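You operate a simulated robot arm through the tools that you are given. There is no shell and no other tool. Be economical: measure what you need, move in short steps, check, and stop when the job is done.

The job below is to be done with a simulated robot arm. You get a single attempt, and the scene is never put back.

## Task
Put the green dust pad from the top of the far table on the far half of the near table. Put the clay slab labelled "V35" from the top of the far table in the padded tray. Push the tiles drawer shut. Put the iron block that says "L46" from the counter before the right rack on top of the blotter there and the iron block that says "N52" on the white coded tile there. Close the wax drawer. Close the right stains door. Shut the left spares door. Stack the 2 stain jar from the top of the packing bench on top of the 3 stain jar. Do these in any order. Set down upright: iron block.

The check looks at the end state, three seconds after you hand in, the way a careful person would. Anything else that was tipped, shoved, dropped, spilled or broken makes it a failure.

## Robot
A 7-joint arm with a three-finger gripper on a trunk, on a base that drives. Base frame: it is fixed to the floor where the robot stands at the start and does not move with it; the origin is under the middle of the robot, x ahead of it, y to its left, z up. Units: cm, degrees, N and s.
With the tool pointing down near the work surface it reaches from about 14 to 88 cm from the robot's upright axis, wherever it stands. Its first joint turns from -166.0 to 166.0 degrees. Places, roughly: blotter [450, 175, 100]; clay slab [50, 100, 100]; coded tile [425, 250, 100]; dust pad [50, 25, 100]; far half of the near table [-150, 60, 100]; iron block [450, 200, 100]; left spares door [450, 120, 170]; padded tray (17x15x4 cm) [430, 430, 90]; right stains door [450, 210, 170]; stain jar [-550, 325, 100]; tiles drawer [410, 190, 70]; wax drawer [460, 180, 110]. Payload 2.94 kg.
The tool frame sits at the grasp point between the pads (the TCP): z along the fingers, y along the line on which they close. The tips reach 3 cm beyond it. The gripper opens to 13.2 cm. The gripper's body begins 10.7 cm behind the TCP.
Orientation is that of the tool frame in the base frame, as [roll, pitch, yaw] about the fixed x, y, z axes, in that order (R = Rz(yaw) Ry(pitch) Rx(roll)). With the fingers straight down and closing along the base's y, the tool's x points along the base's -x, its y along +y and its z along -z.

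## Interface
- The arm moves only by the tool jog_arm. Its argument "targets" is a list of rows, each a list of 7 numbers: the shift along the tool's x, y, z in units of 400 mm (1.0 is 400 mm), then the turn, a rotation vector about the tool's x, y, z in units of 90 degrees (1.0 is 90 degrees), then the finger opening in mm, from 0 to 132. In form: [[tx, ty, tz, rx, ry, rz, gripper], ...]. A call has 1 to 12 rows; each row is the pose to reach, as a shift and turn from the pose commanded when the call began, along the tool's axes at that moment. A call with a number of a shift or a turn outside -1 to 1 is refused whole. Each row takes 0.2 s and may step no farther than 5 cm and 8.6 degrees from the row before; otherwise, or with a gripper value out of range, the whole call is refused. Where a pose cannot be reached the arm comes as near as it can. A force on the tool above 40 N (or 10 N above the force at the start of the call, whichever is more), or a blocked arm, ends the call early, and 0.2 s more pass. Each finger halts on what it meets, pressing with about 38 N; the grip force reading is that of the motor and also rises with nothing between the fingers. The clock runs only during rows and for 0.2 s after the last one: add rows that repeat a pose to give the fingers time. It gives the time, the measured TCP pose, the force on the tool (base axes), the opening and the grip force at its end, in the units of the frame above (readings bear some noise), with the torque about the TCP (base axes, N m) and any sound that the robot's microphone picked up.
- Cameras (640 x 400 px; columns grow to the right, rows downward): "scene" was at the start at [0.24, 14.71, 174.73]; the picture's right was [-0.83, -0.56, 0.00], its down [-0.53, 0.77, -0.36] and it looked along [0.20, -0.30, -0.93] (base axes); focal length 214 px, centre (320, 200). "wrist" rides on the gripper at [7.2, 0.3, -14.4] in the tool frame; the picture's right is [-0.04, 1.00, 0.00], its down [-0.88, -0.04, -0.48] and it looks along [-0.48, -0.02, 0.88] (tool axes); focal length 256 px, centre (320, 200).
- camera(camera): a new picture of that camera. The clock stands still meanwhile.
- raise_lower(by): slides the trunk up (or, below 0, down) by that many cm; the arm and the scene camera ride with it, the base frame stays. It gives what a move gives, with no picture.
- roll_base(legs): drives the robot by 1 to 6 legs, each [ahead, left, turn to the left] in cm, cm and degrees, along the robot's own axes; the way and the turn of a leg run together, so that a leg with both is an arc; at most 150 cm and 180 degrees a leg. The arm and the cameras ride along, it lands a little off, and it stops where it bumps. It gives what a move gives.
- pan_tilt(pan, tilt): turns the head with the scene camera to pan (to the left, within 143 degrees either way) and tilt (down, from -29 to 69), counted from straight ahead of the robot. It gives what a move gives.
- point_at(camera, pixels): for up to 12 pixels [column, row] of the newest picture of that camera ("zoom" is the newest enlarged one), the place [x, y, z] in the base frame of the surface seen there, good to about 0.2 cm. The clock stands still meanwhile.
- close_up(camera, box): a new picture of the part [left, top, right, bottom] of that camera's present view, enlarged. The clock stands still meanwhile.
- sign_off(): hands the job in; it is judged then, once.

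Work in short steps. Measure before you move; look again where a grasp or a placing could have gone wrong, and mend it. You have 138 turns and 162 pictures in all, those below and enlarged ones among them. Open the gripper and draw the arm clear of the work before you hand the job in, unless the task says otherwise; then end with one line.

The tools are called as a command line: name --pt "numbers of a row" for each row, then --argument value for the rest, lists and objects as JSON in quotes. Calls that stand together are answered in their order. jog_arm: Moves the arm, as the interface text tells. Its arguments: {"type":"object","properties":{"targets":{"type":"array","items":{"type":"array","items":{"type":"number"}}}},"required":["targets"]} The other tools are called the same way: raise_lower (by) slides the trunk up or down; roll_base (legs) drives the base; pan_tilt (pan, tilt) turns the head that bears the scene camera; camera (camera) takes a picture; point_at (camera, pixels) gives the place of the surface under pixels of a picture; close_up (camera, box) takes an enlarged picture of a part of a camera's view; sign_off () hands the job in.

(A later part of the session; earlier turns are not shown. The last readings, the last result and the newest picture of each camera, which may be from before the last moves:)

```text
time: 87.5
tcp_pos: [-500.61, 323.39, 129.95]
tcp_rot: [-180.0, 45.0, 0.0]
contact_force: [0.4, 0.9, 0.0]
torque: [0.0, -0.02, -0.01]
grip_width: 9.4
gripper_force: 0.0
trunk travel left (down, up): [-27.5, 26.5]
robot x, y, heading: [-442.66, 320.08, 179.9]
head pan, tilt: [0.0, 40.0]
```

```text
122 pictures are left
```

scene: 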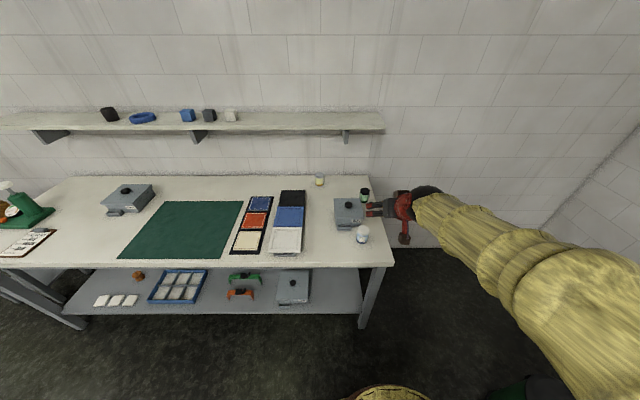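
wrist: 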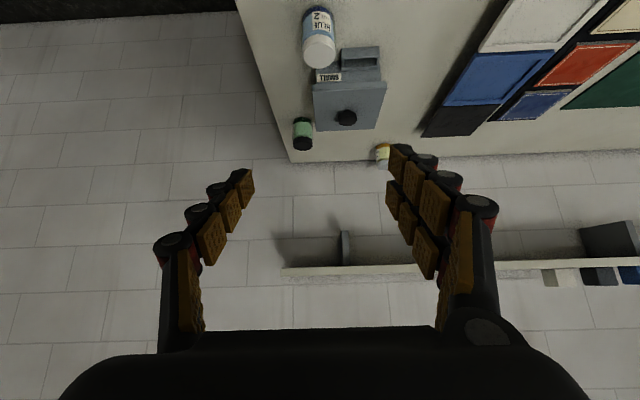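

Tilt good. I measure the blue lid edges and nearby handle with the wrist picture.

point_at --camera "wrist" --pixels '[[319, 55], [304, 55], [334, 55], [319, 66], [319, 43], [344, 60], [378, 55], [326, 77], [384, 145], [384, 155]]'

point_at --camera "scene" --pixels '[[362, 227], [357, 230], [367, 230], [362, 231], [319, 176], [319, 184]]'

```text
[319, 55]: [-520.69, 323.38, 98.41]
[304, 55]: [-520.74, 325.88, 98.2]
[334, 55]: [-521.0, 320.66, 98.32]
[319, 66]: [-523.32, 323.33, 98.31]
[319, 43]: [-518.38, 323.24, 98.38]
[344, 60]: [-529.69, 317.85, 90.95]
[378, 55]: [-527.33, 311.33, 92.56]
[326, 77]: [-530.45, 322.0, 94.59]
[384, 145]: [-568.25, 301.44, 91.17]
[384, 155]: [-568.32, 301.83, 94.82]
```

```text
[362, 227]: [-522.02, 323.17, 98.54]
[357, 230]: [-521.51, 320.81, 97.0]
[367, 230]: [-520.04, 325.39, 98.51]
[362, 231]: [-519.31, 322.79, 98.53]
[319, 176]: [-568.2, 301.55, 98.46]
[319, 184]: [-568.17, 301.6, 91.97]
```

Blue centre (−520.8,323.2). I line up on the tilted approach axis and advance to about 6 cm short.

jog_arm --pt "0.08 0.005 0.05 0 0 0 94" --pt "0.16 0.005 0.12 0 0 0 94" --pt "0.23 0.005 0.2 0 0 0 94" --pt "0.256 0.005 0.3 0 0 0 94" --pt "0.256 0.005 0.42 0 0 0 94" --pt "0.256 0.005 0.54 0 0 0 94" --pt "0.256 0.005 0.66 0 0 0 90" --pt "0.256 0.005 0.76 0 0 0 86" --pt "0.256 0.005 0.8 0 0 0 84"

camera --camera "wrist"

close_up --camera "scene" --box '[300, 170, 420, 280]'

```text
time: 89.5
tcp_pos: [-515.86, 322.98, 99.96]
tcp_rot: [-180.0, 45.0, 0.0]
contact_force: [-0.4, 0.3, 1.7]
torque: [0.01, -0.04, 0.0]
grip_width: 8.37
gripper_force: 0.1
trunk travel left (down, up): [-27.5, 26.5]
robot x, y, heading: [-442.81, 320.55, 179.8]
head pan, tilt: [0.0, 40.0]
```

```text
121 pictures are left
```

wrist: 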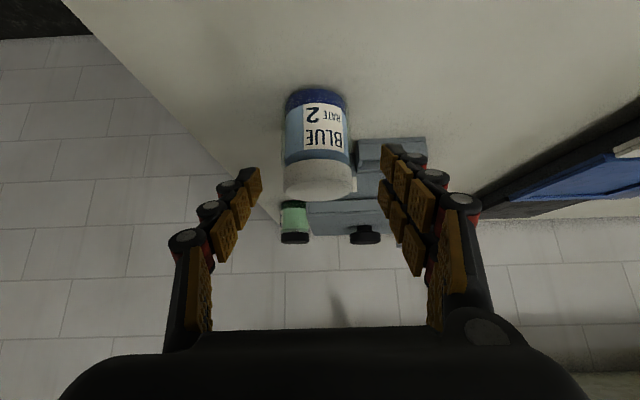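

```text
3.64 times, centred on (360, 225) of scene
```

zoom: 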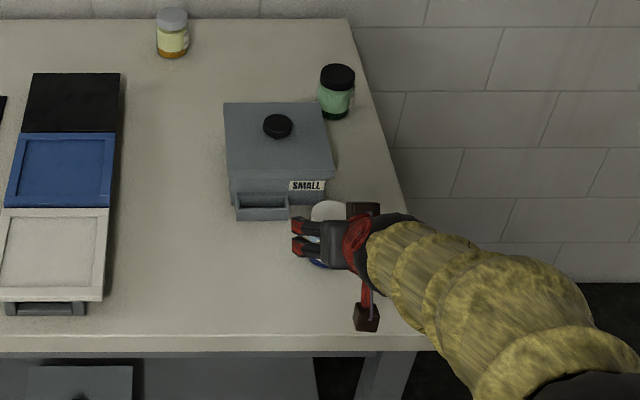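

Jar is between the fingers, handle at x −527 is beyond the tips' reach. I advance 6.8 cm and close.

jog_arm --pt "0 0 0.08 0 0 0 84" --pt "0 0 0.165 0 0 0 84" --pt "0 0 0.165 0 0 0 60" --pt "0 0 0.165 0 0 0 35" --pt "0 0 0.165 0 0 0 35" --pt "0 0 0.165 0 0 0 35"

camera --camera "wrist"

```text
time: 90.9
tcp_pos: [-520.5, 323.31, 95.46]
tcp_rot: [-179.9, 45.0, -0.1]
contact_force: [0.2, -0.6, 0.9]
torque: [-0.08, 0.03, 0.01]
grip_width: 5.99
gripper_force: 34.6
trunk travel left (down, up): [-27.5, 26.5]
robot x, y, heading: [-442.81, 320.53, 180.0]
head pan, tilt: [0.0, 40.0]
```

```text
119 pictures are left
```

wrist: 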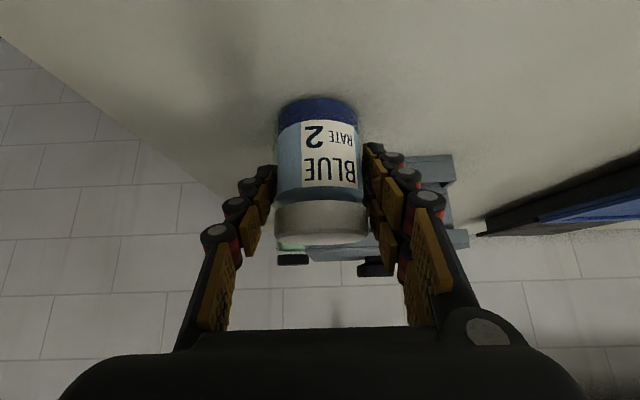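

Gripped (6.0 cm). I lift 20 cm straight up.

jog_arm --pt "-0.02 0 -0.02 0 0 0 35" --pt "-0.07 0 -0.07 0 0 0 35" --pt "-0.14 0 -0.14 0 0 0 35" --pt "-0.21 0 -0.21 0 0 0 35" --pt "-0.28 0 -0.28 0 0 0 35" --pt "-0.35 0 -0.35 0 0 0 35"

roll_base --legs '[[0, 21.5, 0], [30, 0, 0]]'

camera --camera "wrist"

camera --camera "scene"

```text
time: 92.3
tcp_pos: [-520.42, 323.26, 115.36]
tcp_rot: [180.0, 44.8, -0.1]
contact_force: [0.2, 0.3, -3.6]
torque: [0.02, 0.07, 0.01]
grip_width: 5.97
gripper_force: 37.7
trunk travel left (down, up): [-27.5, 26.5]
robot x, y, heading: [-442.79, 320.33, 179.9]
head pan, tilt: [0.0, 40.0]
```

```text
time: 95.6
tcp_pos: [-549.93, 302.6, 115.33]
tcp_rot: [180.0, 44.9, -0.6]
contact_force: [-0.5, 0.9, -3.6]
torque: [0.02, -0.01, -0.01]
grip_width: 5.94
gripper_force: 38.4
trunk travel left (down, up): [-27.5, 26.5]
robot x, y, heading: [-472.36, 299.04, 179.2]
head pan, tilt: [0.0, 40.0]
```

```text
118 pictures are left
```

wrist: 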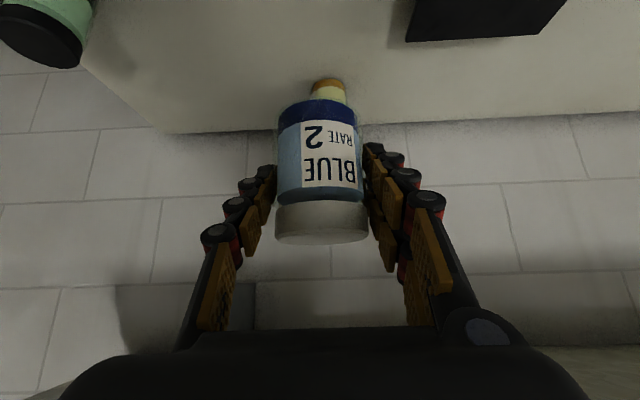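

```text
117 pictures are left
```

scene: 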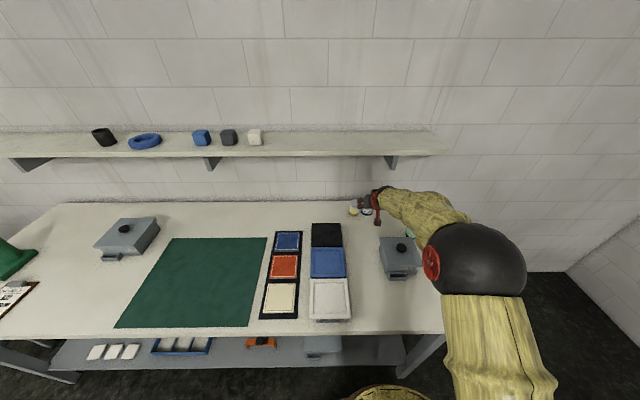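

Yellow jar visible at (353,208); I zoom to measure its lid precisely with fresh coordinates.

close_up --camera "scene" --box '[335, 190, 385, 225]'

```text
11.43 times, centred on (360, 208) of scene
```

zoom: 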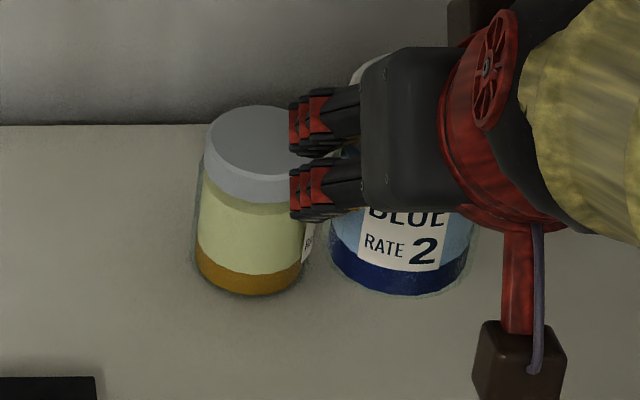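

point_at --camera "zoom" --pixels '[[258, 140], [258, 110], [255, 170], [209, 142], [230, 190], [250, 240], [370, 240], [400, 250], [420, 200], [390, 215]]'

point_at --camera "wrist" --pixels '[[322, 222], [322, 235], [285, 222], [360, 222], [320, 108], [300, 150], [330, 87]]'

```text
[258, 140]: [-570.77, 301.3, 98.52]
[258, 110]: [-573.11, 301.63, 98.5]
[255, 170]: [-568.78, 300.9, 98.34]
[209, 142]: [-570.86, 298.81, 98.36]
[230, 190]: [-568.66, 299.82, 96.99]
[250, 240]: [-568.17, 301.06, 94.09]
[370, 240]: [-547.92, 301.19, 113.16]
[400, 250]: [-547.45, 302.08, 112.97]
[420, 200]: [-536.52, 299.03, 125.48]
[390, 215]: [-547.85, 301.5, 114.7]
```

```text
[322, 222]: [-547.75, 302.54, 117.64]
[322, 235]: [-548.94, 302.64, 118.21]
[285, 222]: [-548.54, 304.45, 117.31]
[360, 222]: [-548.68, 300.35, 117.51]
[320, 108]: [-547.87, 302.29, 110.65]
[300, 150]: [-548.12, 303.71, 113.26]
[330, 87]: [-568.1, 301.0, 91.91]
```

Target TCP for stacking: (−570.6,301.45,~104). To stay well under the shelf I first descend to z 107, then go forward.

jog_arm --pt "0.075 0.015 0.075 0 0 0 35" --pt "0.147 0.034 0.147 0 0 0 35" --pt "0.075 0.034 0.22 0 0 0 35" --pt "0 0.034 0.295 0 0 0 35" --pt "-0.075 0.034 0.37 0 0 0 35" --pt "-0.15 0.034 0.44 0 0 0 35" --pt "-0.2 0.034 0.49 0 0 0 35" --pt "-0.219 0.034 0.513 0 0 0 35" --pt "-0.219 0.034 0.513 0 0 0 35"

camera --camera "wrist"

close_up --camera "scene" --box '[325, 180, 405, 230]'

```text
time: 97.6
tcp_pos: [-570.59, 301.37, 106.8]
tcp_rot: [-179.9, 44.9, -0.5]
contact_force: [-0.4, -0.7, -3.5]
torque: [0.03, 0.0, 0.0]
grip_width: 5.96
gripper_force: 37.9
trunk travel left (down, up): [-27.5, 26.5]
robot x, y, heading: [-472.51, 298.95, 179.5]
head pan, tilt: [0.0, 40.0]
```

```text
115 pictures are left
```

wrist: 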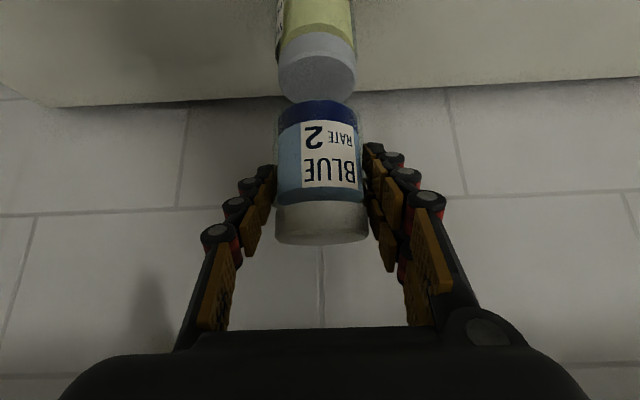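

```text
8.00 times, centred on (365, 205) of scene
```

zoom: 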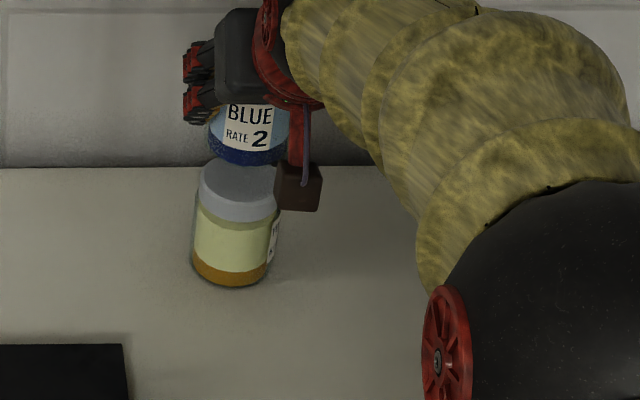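

I measure both jars in the new wrist picture to verify alignment.

point_at --camera "wrist" --pixels '[[320, 215], [282, 150], [358, 150], [320, 150], [318, 75], [282, 75], [352, 75], [318, 95], [318, 40]]'

point_at --camera "zoom" --pixels '[[222, 180], [204, 185], [245, 130], [240, 220], [232, 240]]'

```text
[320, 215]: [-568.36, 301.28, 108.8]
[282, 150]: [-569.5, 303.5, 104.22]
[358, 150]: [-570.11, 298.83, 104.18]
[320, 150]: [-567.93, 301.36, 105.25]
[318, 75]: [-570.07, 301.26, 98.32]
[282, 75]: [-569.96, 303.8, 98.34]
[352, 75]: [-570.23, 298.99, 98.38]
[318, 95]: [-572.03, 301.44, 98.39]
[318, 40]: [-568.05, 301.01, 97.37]
```

```text
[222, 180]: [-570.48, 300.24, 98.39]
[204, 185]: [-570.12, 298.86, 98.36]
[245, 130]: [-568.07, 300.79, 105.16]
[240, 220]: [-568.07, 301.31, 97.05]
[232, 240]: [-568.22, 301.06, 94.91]
```

Aligned within ~0.2 cm. I lower 2.7 cm, then release only.

jog_arm --pt "0.025 0 0.025 0 0 0 35" --pt "0.042 0 0.042 0 0 0 35" --pt "0.048 0 0.048 0 0 0 35" --pt "0.048 0 0.048 0 0 0 35" --pt "0.048 0 0.048 0 0 0 58" --pt "0.048 0 0.048 0 0 0 66" --pt "0.048 0 0.048 0 0 0 84" --pt "0.048 0 0.048 0 0 0 84"

camera --camera "wrist"

close_up --camera "scene" --box '[325, 180, 405, 230]'

```text
time: 99.4
tcp_pos: [-570.72, 301.5, 104.14]
tcp_rot: [-179.9, 44.9, -0.7]
contact_force: [-0.4, 0.2, 1.0]
torque: [0.01, 0.0, 0.02]
grip_width: 8.39
gripper_force: 0.1
trunk travel left (down, up): [-27.5, 26.5]
robot x, y, heading: [-472.57, 299.03, 179.2]
head pan, tilt: [0.0, 40.0]
```

```text
113 pictures are left
```

wrist: 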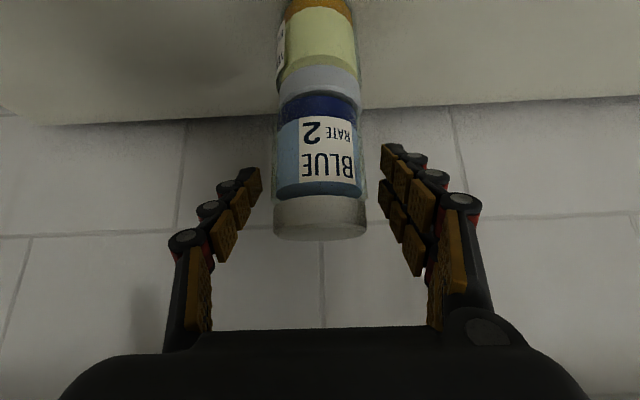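

```text
8.00 times, centred on (365, 205) of scene
```

zoom: 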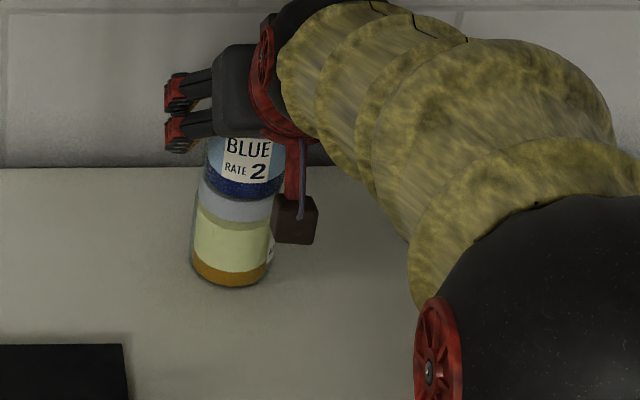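

Stacked well. I back out along the tool axis, then check.

jog_arm --pt "0 0 -0.06 0 0 0 84" --pt "0 0 -0.16 0 0 0 84" --pt "0 0 -0.28 0 0 0 84" --pt "0 0 -0.4 0 0 0 84" --pt "0 0 -0.52 0 0 0 84" --pt "0 0 -0.64 0 0 0 84" --pt "0 0 -0.76 0 0 0 84"

close_up --camera "scene" --box '[300, 150, 420, 240]'

```text
time: 101.0
tcp_pos: [-549.15, 301.23, 125.69]
tcp_rot: [180.0, 44.8, -0.7]
contact_force: [0.4, -0.3, -0.5]
torque: [-0.01, 0.01, 0.01]
grip_width: 8.42
gripper_force: 0.6
trunk travel left (down, up): [-27.5, 26.5]
robot x, y, heading: [-472.43, 299.09, 179.4]
head pan, tilt: [0.0, 40.0]
```

```text
4.44 times, centred on (360, 195) of scene
```

zoom: 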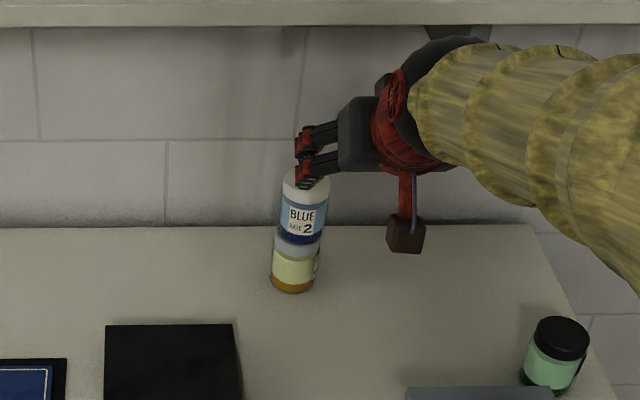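

Stack stands straight. I back the base off, then untilt and retract the arm.

roll_base --legs '[[-50, 0, 0]]'

jog_arm --pt "0.06 0 -0.06 0 0.06 0 94" --pt "0.12 0 -0.12 0 0.12 0 94" --pt "0.18 0 -0.18 0 0.18 0 94" --pt "0.24 0 -0.24 0 0.24 0 94" --pt "0.3 0 -0.3 0 0.3 0 94" --pt "0.36 0 -0.36 0 0.36 0 94" --pt "0.42 0 -0.42 0 0.42 0 94" --pt "0.48 0 -0.48 0 0.48 0 94" --pt "0.54 0 -0.54 0 0.5 0 94"

pan_tilt --pan 0 --tilt 30

roll_base --legs '[[0, 0, 180], [135, -40, 0], [140, -45, 0]]'

camera --camera "scene"

```text
time: 103.9
tcp_pos: [-499.66, 300.81, 125.66]
tcp_rot: [180.0, 44.9, -0.7]
contact_force: [-0.3, 0.3, 0.7]
torque: [-0.04, 0.0, 0.0]
grip_width: 8.39
gripper_force: 0.1
trunk travel left (down, up): [-27.5, 26.5]
robot x, y, heading: [-422.97, 298.91, 179.2]
head pan, tilt: [0.0, 40.0]
```

```text
time: 105.9
tcp_pos: [-468.97, 300.4, 126.01]
tcp_rot: [-180.0, 0.1, -0.7]
contact_force: [1.0, 0.1, 0.6]
torque: [0.0, 0.0, 0.01]
grip_width: 9.41
gripper_force: 0.0
trunk travel left (down, up): [-27.5, 26.5]
robot x, y, heading: [-422.97, 298.59, 179.2]
head pan, tilt: [0.0, 40.0]
```

```text
time: 106.7
tcp_pos: [-469.13, 300.39, 125.85]
tcp_rot: [-179.9, 0.0, -0.7]
contact_force: [0.4, 0.6, -0.3]
torque: [0.02, 0.0, -0.01]
grip_width: 9.41
gripper_force: 0.0
trunk travel left (down, up): [-27.5, 26.5]
robot x, y, heading: [-423.15, 298.45, 179.3]
head pan, tilt: [0.0, 30.0]
```

```text
time: 128.0
tcp_pos: [-97.97, 215.5, 125.73]
tcp_rot: [-180.0, -0.1, -179.8]
contact_force: [0.2, 0.6, 0.2]
torque: [0.0, 0.0, 0.01]
grip_width: 9.4
gripper_force: 0.0
trunk travel left (down, up): [-27.5, 26.5]
robot x, y, heading: [-144.21, 216.65, 0.2]
head pan, tilt: [0.0, 30.0]
```

```text
110 pictures are left
```

scene: 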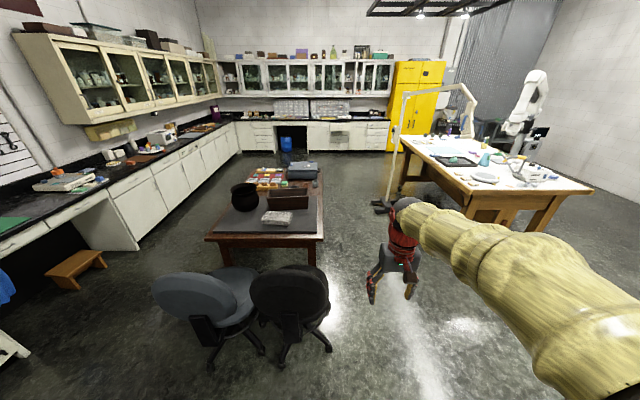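

Good overview. I measure chairs, dark table, the far table corners and lamp pole for path planning, plus the far counter.

point_at --camera "scene" --pixels '[[325, 290], [280, 355], [207, 238], [322, 235], [310, 185], [318, 262], [387, 205], [398, 205], [545, 228], [590, 188], [330, 150], [235, 150]]'

close_up --camera "scene" --box '[210, 40, 400, 160]'

```text
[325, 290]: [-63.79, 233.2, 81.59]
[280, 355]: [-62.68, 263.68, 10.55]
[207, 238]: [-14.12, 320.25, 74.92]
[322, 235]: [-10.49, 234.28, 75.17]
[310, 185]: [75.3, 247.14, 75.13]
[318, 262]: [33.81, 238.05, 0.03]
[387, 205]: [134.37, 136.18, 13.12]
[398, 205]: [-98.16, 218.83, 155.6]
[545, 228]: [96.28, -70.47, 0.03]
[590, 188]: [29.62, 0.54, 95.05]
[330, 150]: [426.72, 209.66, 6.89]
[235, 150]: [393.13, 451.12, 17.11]
```

```text
3.33 times, centred on (305, 100) of scene
```

zoom: 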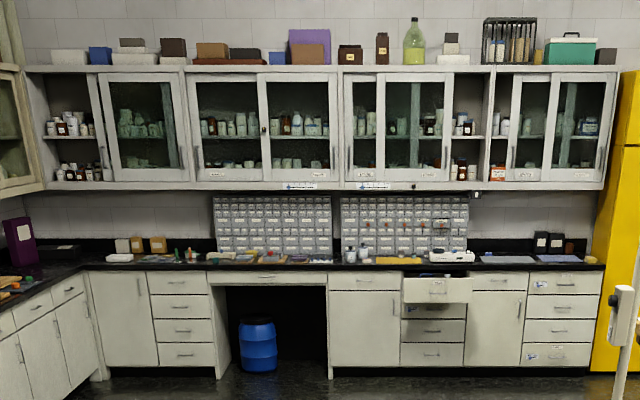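

Corridor y 140–230 is free (lamp pole at (134,136)). I go to (−5,95) in front of the slabs.

roll_base --legs '[[95, -50, 0], [44, -72, 0]]'

camera --camera "wrist"

camera --camera "scene"

```text
time: 137.8
tcp_pos: [43.5, 93.61, 125.67]
tcp_rot: [180.0, 0.0, -179.3]
contact_force: [0.5, -0.3, 0.3]
torque: [0.02, 0.0, 0.02]
grip_width: 9.4
gripper_force: 0.1
trunk travel left (down, up): [-27.5, 26.5]
robot x, y, heading: [-2.98, 94.3, 0.8]
head pan, tilt: [0.0, 30.0]
```

```text
108 pictures are left
```

wrist: 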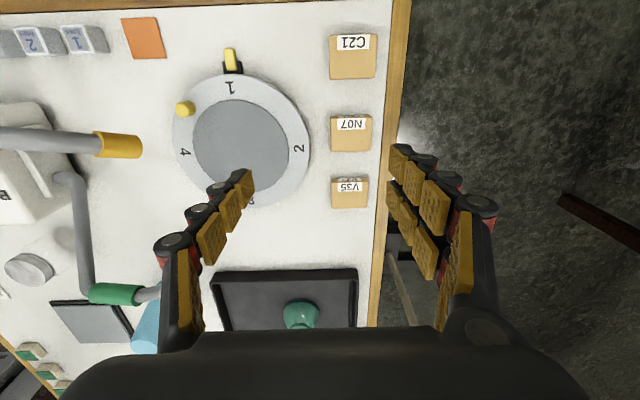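

```text
107 pictures are left
```

scene: 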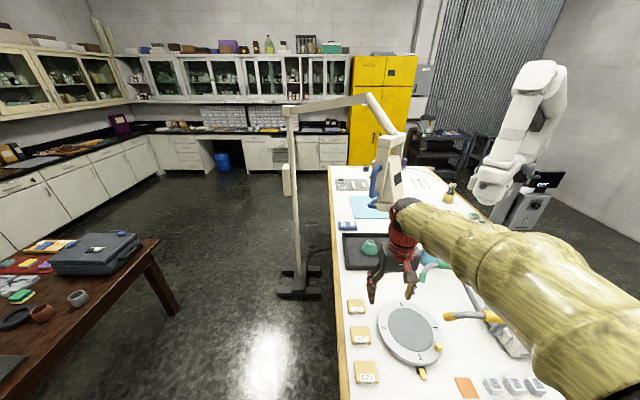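

V35 is at (349,190). I measure it and its neighbours.

point_at --camera "wrist" --pixels '[[349, 200], [335, 195], [364, 195], [349, 181], [349, 206], [350, 135], [350, 149], [372, 220], [320, 200], [340, 265], [300, 150]]'

close_up --camera "wrist" --box '[300, 100, 420, 220]'

```text
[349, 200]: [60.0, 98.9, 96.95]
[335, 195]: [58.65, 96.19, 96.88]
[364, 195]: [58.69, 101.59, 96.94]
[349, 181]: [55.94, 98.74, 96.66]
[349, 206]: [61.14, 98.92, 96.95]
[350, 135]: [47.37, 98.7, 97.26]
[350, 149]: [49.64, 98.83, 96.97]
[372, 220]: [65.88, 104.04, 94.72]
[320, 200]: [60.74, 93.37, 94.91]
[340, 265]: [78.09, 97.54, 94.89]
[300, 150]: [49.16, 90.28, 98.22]
```

```text
3.33 times, centred on (360, 160) of wrist
```

zoom: 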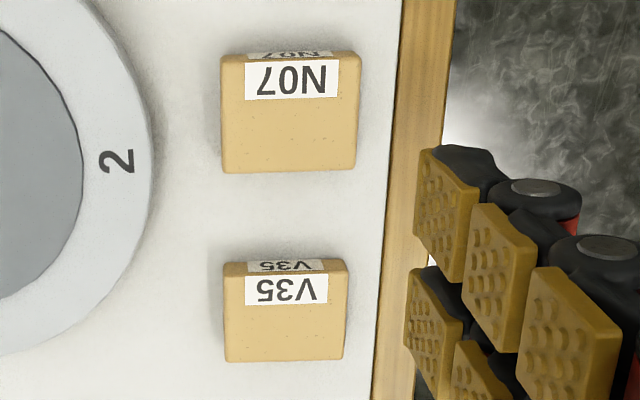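

V35 centre ≈(58.7,98.9), top 97. I go above it with 8.6 cm opening, down to 6 cm above, check.

jog_arm --pt "-0.1 0.03 0 0 0 0 90" --pt "-0.2 0.07 0 0 0 0 86" --pt "-0.3 0.1 0.04 0 0 0 86" --pt "-0.38 0.128 0.1 0 0 0 86" --pt "-0.38 0.128 0.22 0 0 0 86" --pt "-0.38 0.128 0.34 0 0 0 86" --pt "-0.38 0.128 0.46 0 0 0 86" --pt "-0.38 0.128 0.56 0 0 0 86"

camera --camera "wrist"

```text
time: 139.6
tcp_pos: [58.47, 99.22, 103.36]
tcp_rot: [180.0, 0.1, -179.4]
contact_force: [0.3, 0.1, 0.7]
torque: [0.01, 0.01, -0.01]
grip_width: 8.59
gripper_force: 0.1
trunk travel left (down, up): [-27.5, 26.5]
robot x, y, heading: [-2.52, 94.55, 0.4]
head pan, tilt: [0.0, 30.0]
```

```text
105 pictures are left
```

wrist: 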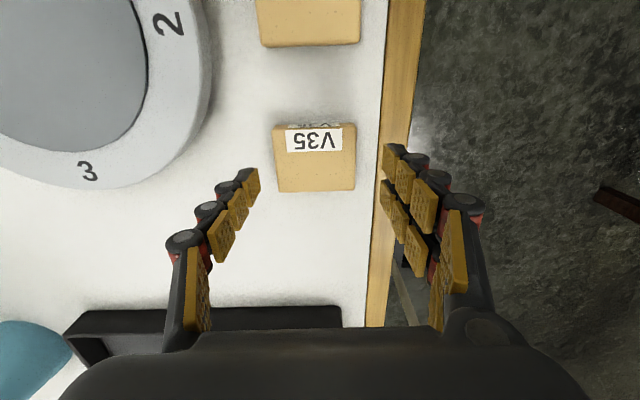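

Centred. I lower 5 cm and close on the slab.

jog_arm --pt "0 0 0.06 0 0 0 86" --pt "0 0 0.125 0 0 0 86" --pt "0 0 0.125 0 0 0 65" --pt "0 0 0.125 0 0 0 40" --pt "0 0 0.125 0 0 0 40" --pt "0 0 0.125 0 0 0 40"

camera --camera "wrist"

```text
time: 140.9
tcp_pos: [58.62, 99.15, 98.47]
tcp_rot: [-180.0, 0.1, -179.4]
contact_force: [0.3, -0.9, 4.7]
torque: [-0.12, -0.12, -0.04]
grip_width: 6.92
gripper_force: 38.2
trunk travel left (down, up): [-27.5, 26.5]
robot x, y, heading: [-2.96, 94.3, 0.6]
head pan, tilt: [0.0, 30.0]
```

```text
104 pictures are left
```

wrist: 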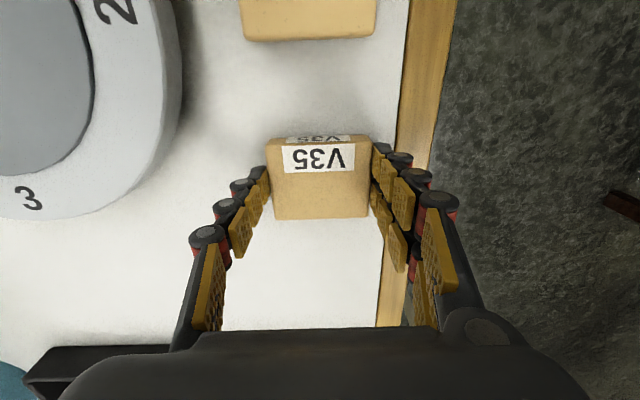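

Gripped at 6.9 cm. I lift and retract over the table edge toward the robot.

jog_arm --pt "0 0 -0.06 0 0 0 40" --pt "0 0 -0.16 0 0 0 40" --pt "0 0 -0.28 0 0 0 40" --pt "0 0 -0.4 0 0 0 40" --pt "0 0 -0.52 0 0 0 40" --pt "0 0 -0.64 0 0 0 40" --pt "0.1 0 -0.68 0 0 0 40" --pt "0.22 0 -0.68 0 0 0 40" --pt "0.32 0 -0.68 0 0 0 40"

camera --camera "wrist"

```text
time: 142.9
tcp_pos: [45.5, 98.85, 125.64]
tcp_rot: [-180.0, 0.0, -179.4]
contact_force: [-0.3, -0.4, -0.4]
torque: [-0.04, -0.02, 0.02]
grip_width: 6.93
gripper_force: 37.8
trunk travel left (down, up): [-27.5, 26.5]
robot x, y, heading: [-3.13, 94.28, 0.9]
head pan, tilt: [0.0, 30.0]
```

```text
103 pictures are left
```

wrist: 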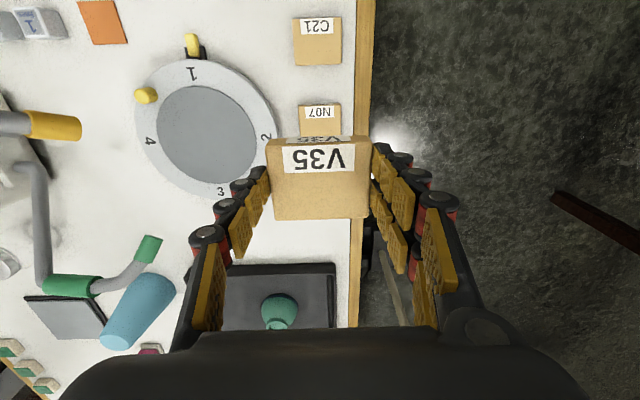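

Slab held firmly. I back off, go through the corridor at y≈190 toward the far counter, then look.

roll_base --legs '[[-15, 0, 0], [0, 88, 0], [130, 12, 0], [140, 50, 0]]'

camera --camera "scene"

```text
time: 161.8
tcp_pos: [303.5, 241.24, 125.74]
tcp_rot: [179.9, -0.1, 178.2]
contact_force: [-0.4, 0.5, -2.0]
torque: [-0.01, -0.01, -0.02]
grip_width: 6.9
gripper_force: 38.0
trunk travel left (down, up): [-27.5, 26.5]
robot x, y, heading: [255.19, 238.79, -1.9]
head pan, tilt: [0.0, 30.0]
```

```text
102 pictures are left
```

scene: 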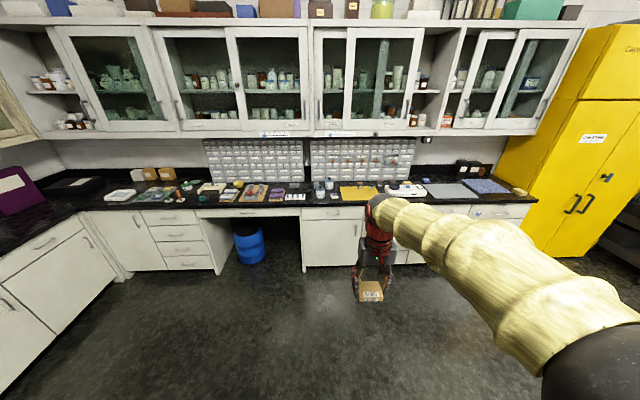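

Candidates for the padded tray on the left of the counter: (120,195). I zoom and measure.

close_up --camera "scene" --box '[0, 150, 240, 290]'

point_at --camera "scene" --pixels '[[120, 195], [75, 187], [15, 195], [100, 208], [195, 207], [215, 190], [85, 215], [130, 270]]'

close_up --camera "scene" --box '[190, 130, 530, 280]'

```text
2.67 times, centred on (120, 220) of scene
```

zoom: 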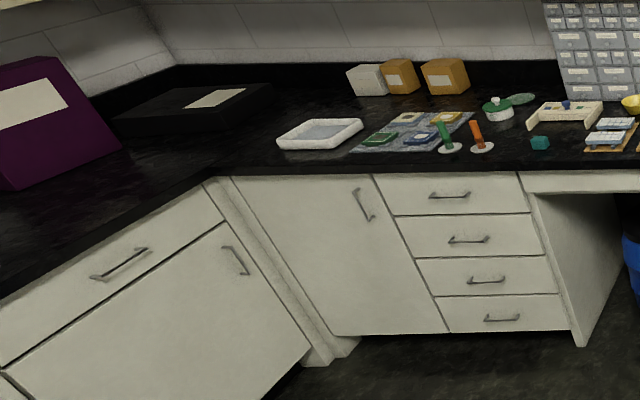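

```text
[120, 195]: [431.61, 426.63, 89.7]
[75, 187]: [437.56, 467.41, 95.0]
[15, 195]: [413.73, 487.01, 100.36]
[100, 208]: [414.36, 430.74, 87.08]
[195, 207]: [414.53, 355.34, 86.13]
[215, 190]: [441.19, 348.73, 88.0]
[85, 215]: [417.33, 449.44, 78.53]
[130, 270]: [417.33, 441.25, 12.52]
```

```text
1.88 times, centred on (360, 205) of scene
```

zoom: 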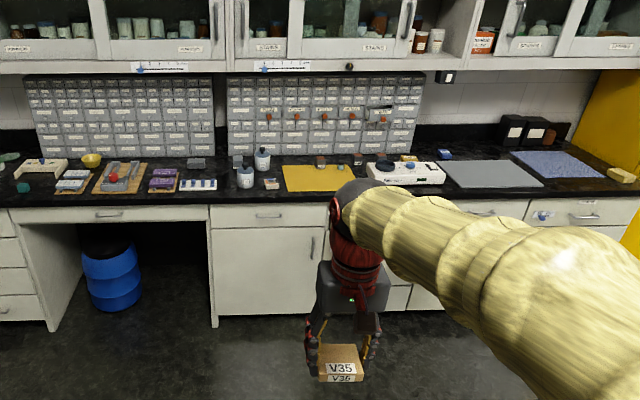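

Tray at (431.6,427), base ~89; counter edge x≈412. I check the wall cabinet's lower front edge before moving in.

point_at --camera "scene" --pixels '[[100, 135], [50, 133], [180, 135], [280, 132], [150, 100], [270, 100], [25, 120], [440, 130], [350, 195], [400, 188]]'

roll_base --legs '[[55, 115, 1.5]]'

pan_tilt --pan 30 --tilt 35

camera --camera "scene"

```text
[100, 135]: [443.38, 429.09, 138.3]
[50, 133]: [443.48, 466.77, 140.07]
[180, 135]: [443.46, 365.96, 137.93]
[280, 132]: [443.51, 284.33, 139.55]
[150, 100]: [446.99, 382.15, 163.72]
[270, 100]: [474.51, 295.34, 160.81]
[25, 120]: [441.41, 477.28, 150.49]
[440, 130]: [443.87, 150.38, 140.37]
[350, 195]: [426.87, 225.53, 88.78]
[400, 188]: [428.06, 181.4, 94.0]
```

```text
time: 168.3
tcp_pos: [361.36, 355.98, 125.52]
tcp_rot: [-180.0, -0.1, 178.4]
contact_force: [-0.3, 0.2, -0.8]
torque: [0.01, -0.01, -0.02]
grip_width: 6.89
gripper_force: 38.1
trunk travel left (down, up): [-27.5, 26.5]
robot x, y, heading: [312.77, 353.42, -1.3]
head pan, tilt: [0.0, 30.0]
```

```text
time: 169.2
tcp_pos: [361.3, 356.08, 125.6]
tcp_rot: [-179.9, 0.0, 178.4]
contact_force: [-0.4, -0.3, -2.2]
torque: [-0.01, -0.02, 0.01]
grip_width: 6.93
gripper_force: 37.6
trunk travel left (down, up): [-27.5, 26.5]
robot x, y, heading: [312.78, 353.56, -1.5]
head pan, tilt: [30.0, 35.0]
```

```text
99 pictures are left
```

scene: 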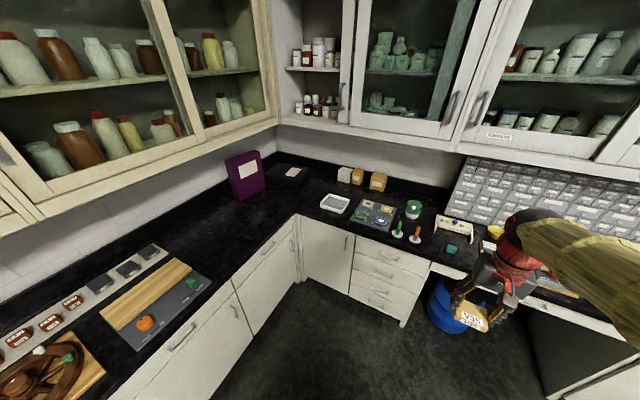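

Cabinet bottom z≈138, front x=443.5 – enough room. I move in to about (370,405).

roll_base --legs '[[53, 53, 1.4]]'

camera --camera "wrist"

camera --camera "scene"

```text
time: 173.2
tcp_pos: [415.44, 408.62, 125.56]
tcp_rot: [179.9, -0.1, 180.0]
contact_force: [0.5, 0.4, -1.7]
torque: [0.01, 0.01, -0.01]
grip_width: 6.9
gripper_force: 38.4
trunk travel left (down, up): [-27.5, 26.5]
robot x, y, heading: [366.63, 404.53, -0.3]
head pan, tilt: [30.0, 35.0]
```

```text
98 pictures are left
```

wrist: 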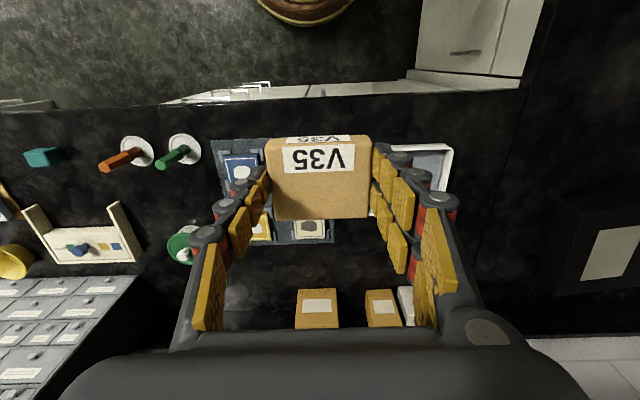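

```text
97 pictures are left
```

scene: 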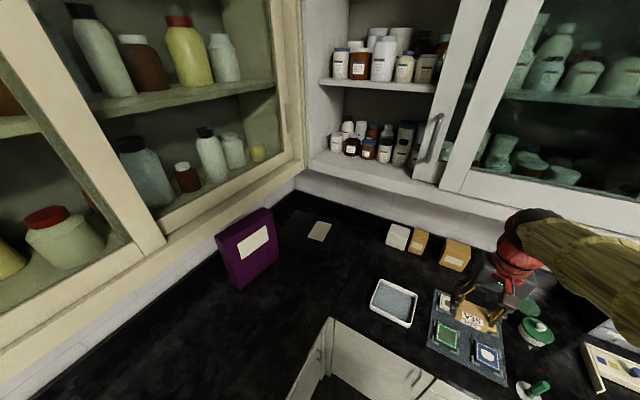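

The tray shows at (393,302). I measure its corners and floor.

point_at --camera "scene" --pixels '[[381, 281], [416, 292], [371, 309], [406, 324], [394, 302], [394, 285], [384, 308], [408, 305], [377, 297], [440, 290]]'

close_up --camera "scene" --box '[350, 260, 450, 340]'

```text
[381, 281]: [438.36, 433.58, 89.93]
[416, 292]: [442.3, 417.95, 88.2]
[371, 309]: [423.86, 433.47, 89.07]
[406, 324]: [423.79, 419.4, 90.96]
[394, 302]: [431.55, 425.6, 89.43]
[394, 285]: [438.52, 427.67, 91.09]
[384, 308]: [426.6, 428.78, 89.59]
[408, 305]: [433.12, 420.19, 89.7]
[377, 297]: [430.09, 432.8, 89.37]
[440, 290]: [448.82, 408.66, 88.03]
```

```text
5.00 times, centred on (400, 300) of scene
```

zoom: 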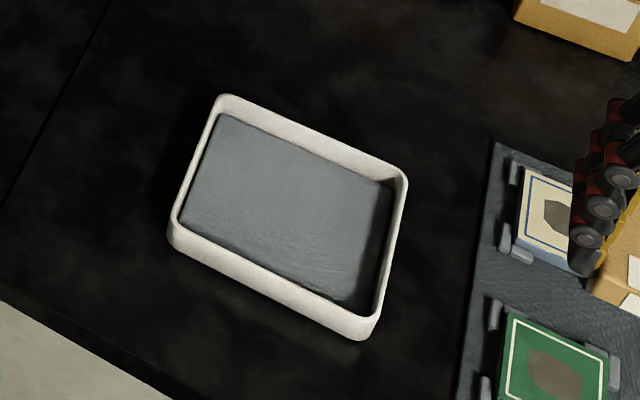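

Tray centre ≈(431.2,426.3), padding z≈89.5. I move above it and descend partway.

jog_arm --pt "-0.08 0.09 0 0 0 0 40" --pt "-0.16 0.18 0 0 0 0 40" --pt "-0.24 0.27 0 0 0 0 40" --pt "-0.32 0.36 0 0 0 0 40" --pt "-0.395 0.442 0.02 0 0 0 40" --pt "-0.395 0.442 0.14 0 0 0 40" --pt "-0.395 0.442 0.26 0 0 0 40" --pt "-0.395 0.442 0.38 0 0 0 40" --pt "-0.395 0.442 0.5 0 0 0 40" --pt "-0.395 0.442 0.6 0 0 0 40"

camera --camera "wrist"

camera --camera "scene"

```text
time: 175.4
tcp_pos: [431.26, 426.01, 101.62]
tcp_rot: [-180.0, -0.1, 180.0]
contact_force: [0.1, 0.1, -0.7]
torque: [-0.02, 0.05, 0.01]
grip_width: 6.91
gripper_force: 37.9
trunk travel left (down, up): [-27.5, 26.5]
robot x, y, heading: [366.99, 404.41, 0.0]
head pan, tilt: [30.0, 35.0]
```

```text
95 pictures are left
```

wrist: 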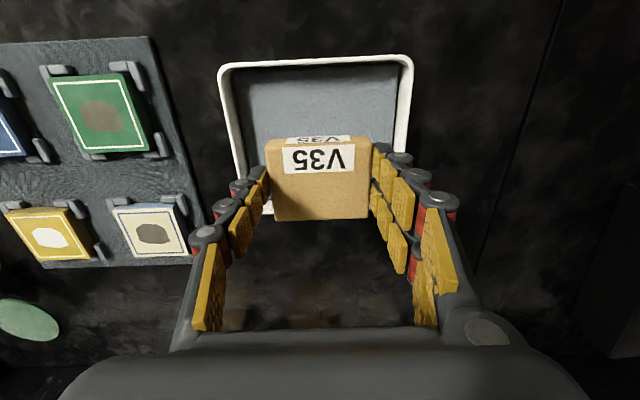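

```text
94 pictures are left
```

scene: 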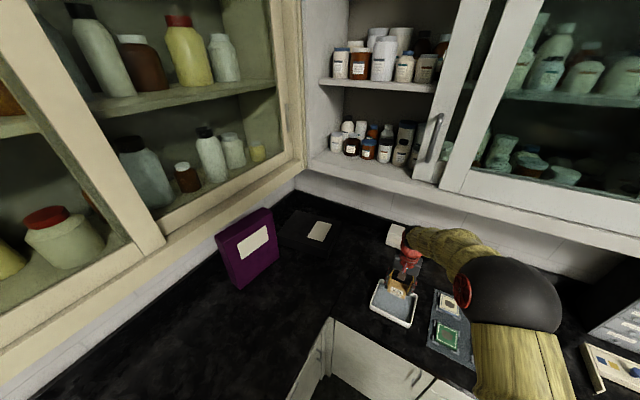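

I verify the tray rim from this viewpoint before lowering.

point_at --camera "wrist" --pixels '[[222, 70], [408, 62], [315, 63], [260, 208], [315, 100], [250, 120], [390, 120], [318, 200]]'

```text
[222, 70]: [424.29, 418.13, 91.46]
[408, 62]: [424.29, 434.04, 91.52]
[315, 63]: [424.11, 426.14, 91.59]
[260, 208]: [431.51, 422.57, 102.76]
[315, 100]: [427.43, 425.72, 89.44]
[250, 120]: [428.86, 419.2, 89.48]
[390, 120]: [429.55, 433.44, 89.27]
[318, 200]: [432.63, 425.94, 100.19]
```

Aligned (rim x 424.1, y 418–434). I lower 8.6 cm, open and rise.

jog_arm --pt "0 0 0.1 0 0 0 40" --pt "0 0 0.19 0 0 0 40" --pt "0 0 0.213 0 0 0 40" --pt "0 0 0.213 0 0 0 70" --pt "0 0 0.213 0 0 0 88" --pt "0 0 0.213 0 0 0 88" --pt "0 0 0.15 0 0 0 88" --pt "0 0 0.04 0 0 0 88" --pt "0 0 -0.08 0 0 0 88" --pt "0 0 -0.2 0 0 0 88" --pt "0 0 -0.32 0 0 0 88" --pt "0 0 -0.44 0 0 0 88"

camera --camera "wrist"

```text
time: 178.1
tcp_pos: [431.02, 425.98, 119.23]
tcp_rot: [-179.9, -0.1, -179.8]
contact_force: [-0.8, 0.5, -0.4]
torque: [-0.02, 0.01, -0.02]
grip_width: 8.82
gripper_force: 0.1
trunk travel left (down, up): [-27.5, 26.5]
robot x, y, heading: [367.06, 404.04, 0.1]
head pan, tilt: [30.0, 35.0]
```

```text
93 pictures are left
```

wrist: 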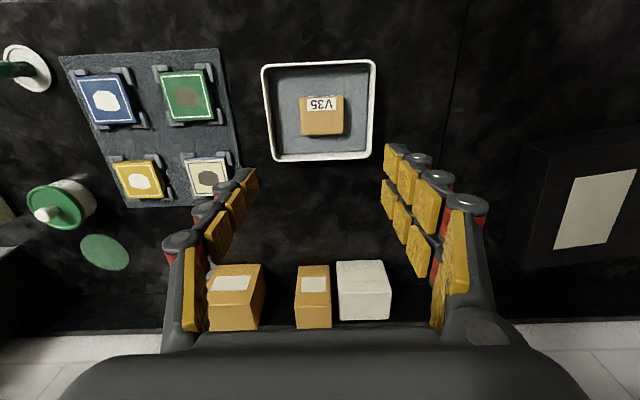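

Slab lies in the tray. I back off and drive along to y≈205 to view the other items.

roll_base --legs '[[-50, 0, 0], [0, -150, 0], [0, -50, 0]]'

pan_tilt --pan 0 --tilt 25

camera --camera "scene"

```text
time: 190.5
tcp_pos: [386.91, 229.62, 119.18]
tcp_rot: [180.0, -0.1, -177.4]
contact_force: [0.3, -0.8, 1.1]
torque: [0.04, 0.02, 0.0]
grip_width: 8.8
gripper_force: 0.1
trunk travel left (down, up): [-27.5, 26.5]
robot x, y, heading: [323.5, 205.46, 2.8]
head pan, tilt: [30.0, 35.0]
```

```text
time: 191.5
tcp_pos: [386.87, 229.55, 119.26]
tcp_rot: [-179.9, 0.0, -177.5]
contact_force: [0.4, -0.1, -0.9]
torque: [0.04, -0.01, -0.01]
grip_width: 8.81
gripper_force: 0.0
trunk travel left (down, up): [-27.5, 26.5]
robot x, y, heading: [323.61, 205.21, 2.7]
head pan, tilt: [0.0, 25.0]
```

```text
92 pictures are left
```

scene: 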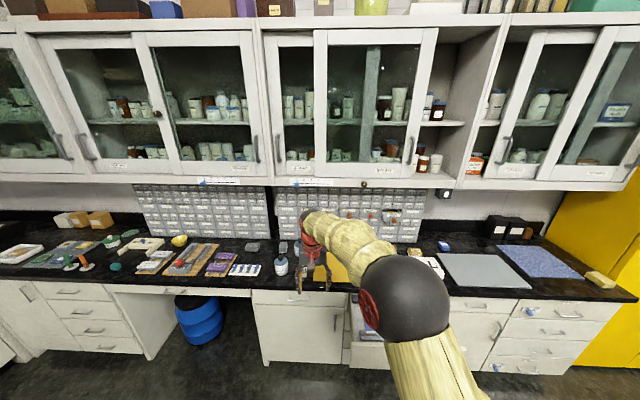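

The doors' labels are visible; I zoom into the cabinet and counter halves.

close_up --camera "scene" --box '[240, 20, 460, 200]'

close_up --camera "scene" --box '[430, 20, 640, 200]'

close_up --camera "scene" --box '[180, 170, 460, 370]'

close_up --camera "scene" --box '[20, 20, 280, 200]'

```text
2.22 times, centred on (350, 110) of scene
```

zoom: 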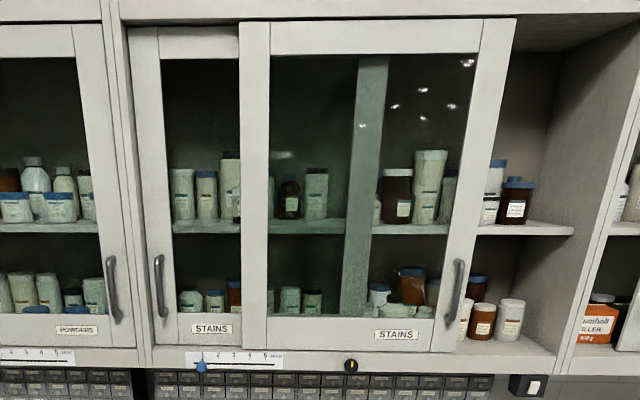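

```text
2.22 times, centred on (535, 110) of scene
```

zoom: 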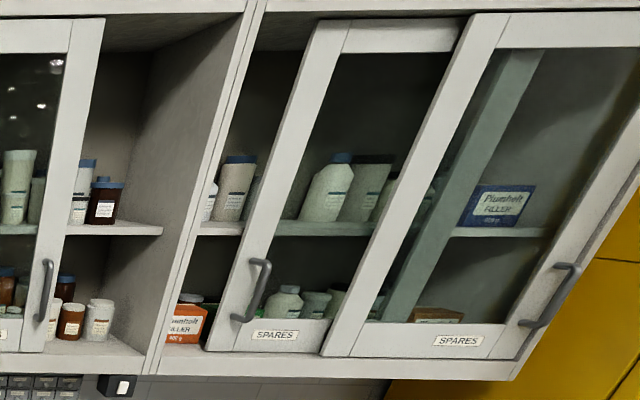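

```text
2.00 times, centred on (320, 270) of scene
```

zoom: 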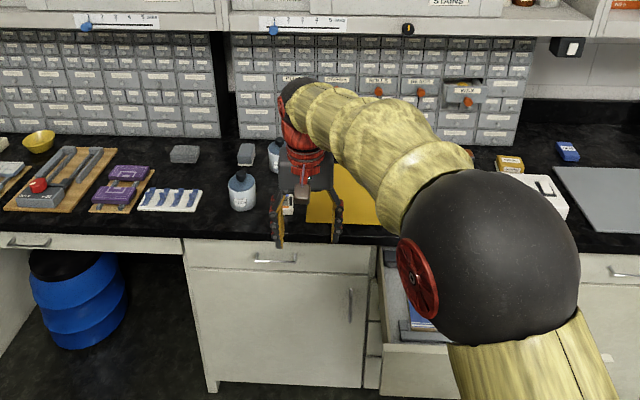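

```text
2.22 times, centred on (150, 110) of scene
```

zoom: 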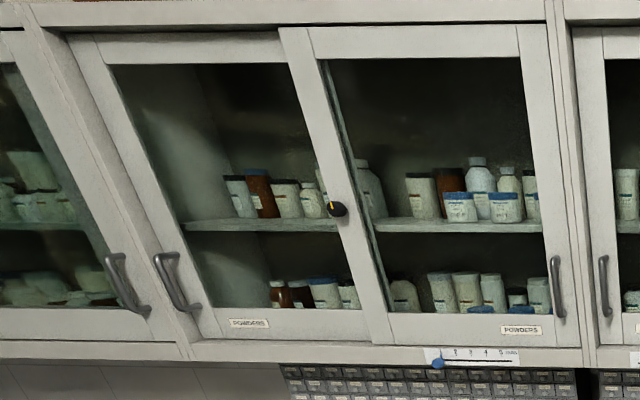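

Right stains door must slide right (−y), left spares door left (+y). I measure: doors/handles, open tiles drawer, rack's open little drawer, blotter etc.

point_at --camera "scene" --pixels '[[408, 150], [508, 150], [442, 30], [416, 175], [452, 180], [505, 170], [370, 342], [360, 300], [391, 217], [350, 275], [244, 268], [305, 160]]'

roll_base --legs '[[0, 20, -2.7]]'

camera --camera "wrist"

pan_tilt --pan -30 --tilt 35

camera --camera "scene"

```text
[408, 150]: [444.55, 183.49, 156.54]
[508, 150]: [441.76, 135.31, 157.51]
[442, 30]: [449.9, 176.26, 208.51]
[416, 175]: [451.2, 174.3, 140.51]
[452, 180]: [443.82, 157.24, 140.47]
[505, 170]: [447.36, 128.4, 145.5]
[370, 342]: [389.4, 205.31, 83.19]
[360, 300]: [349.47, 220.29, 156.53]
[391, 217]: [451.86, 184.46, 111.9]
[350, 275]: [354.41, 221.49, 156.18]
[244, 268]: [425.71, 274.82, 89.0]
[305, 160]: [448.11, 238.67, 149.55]
```

```text
time: 193.1
tcp_pos: [387.51, 246.95, 119.12]
tcp_rot: [-179.8, -0.1, -179.9]
contact_force: [0.6, -0.7, -0.3]
torque: [-0.02, -0.01, -0.01]
grip_width: 8.81
gripper_force: 0.1
trunk travel left (down, up): [-27.5, 26.5]
robot x, y, heading: [322.91, 225.83, 0.0]
head pan, tilt: [0.0, 25.0]
```

```text
87 pictures are left
```

wrist: 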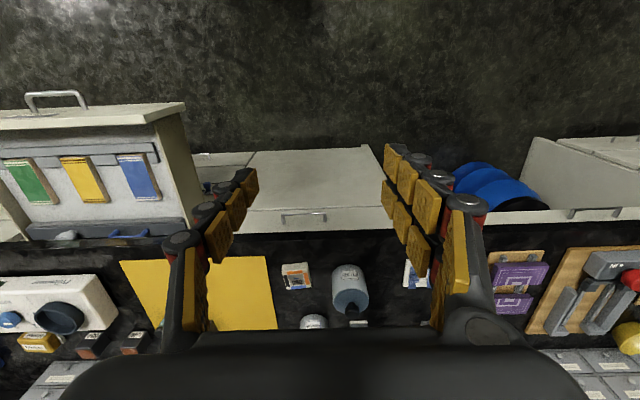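

```text
time: 194.0
tcp_pos: [387.44, 246.86, 119.08]
tcp_rot: [-180.0, -0.1, -179.9]
contact_force: [0.1, -0.3, -0.4]
torque: [-0.01, -0.02, 0.01]
grip_width: 8.81
gripper_force: 0.1
trunk travel left (down, up): [-27.5, 26.5]
robot x, y, heading: [323.02, 225.05, -0.1]
head pan, tilt: [-30.0, 35.0]
```

```text
86 pictures are left
```

scene: 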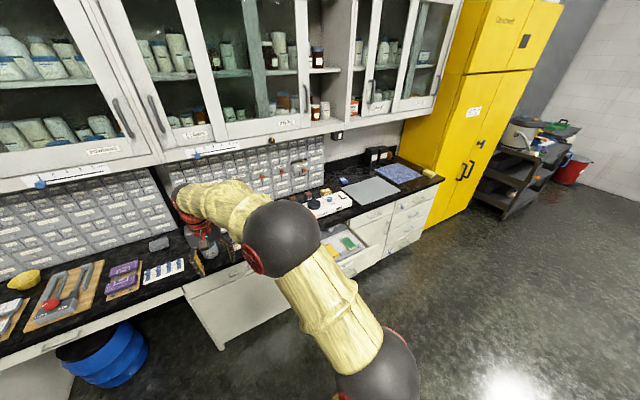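

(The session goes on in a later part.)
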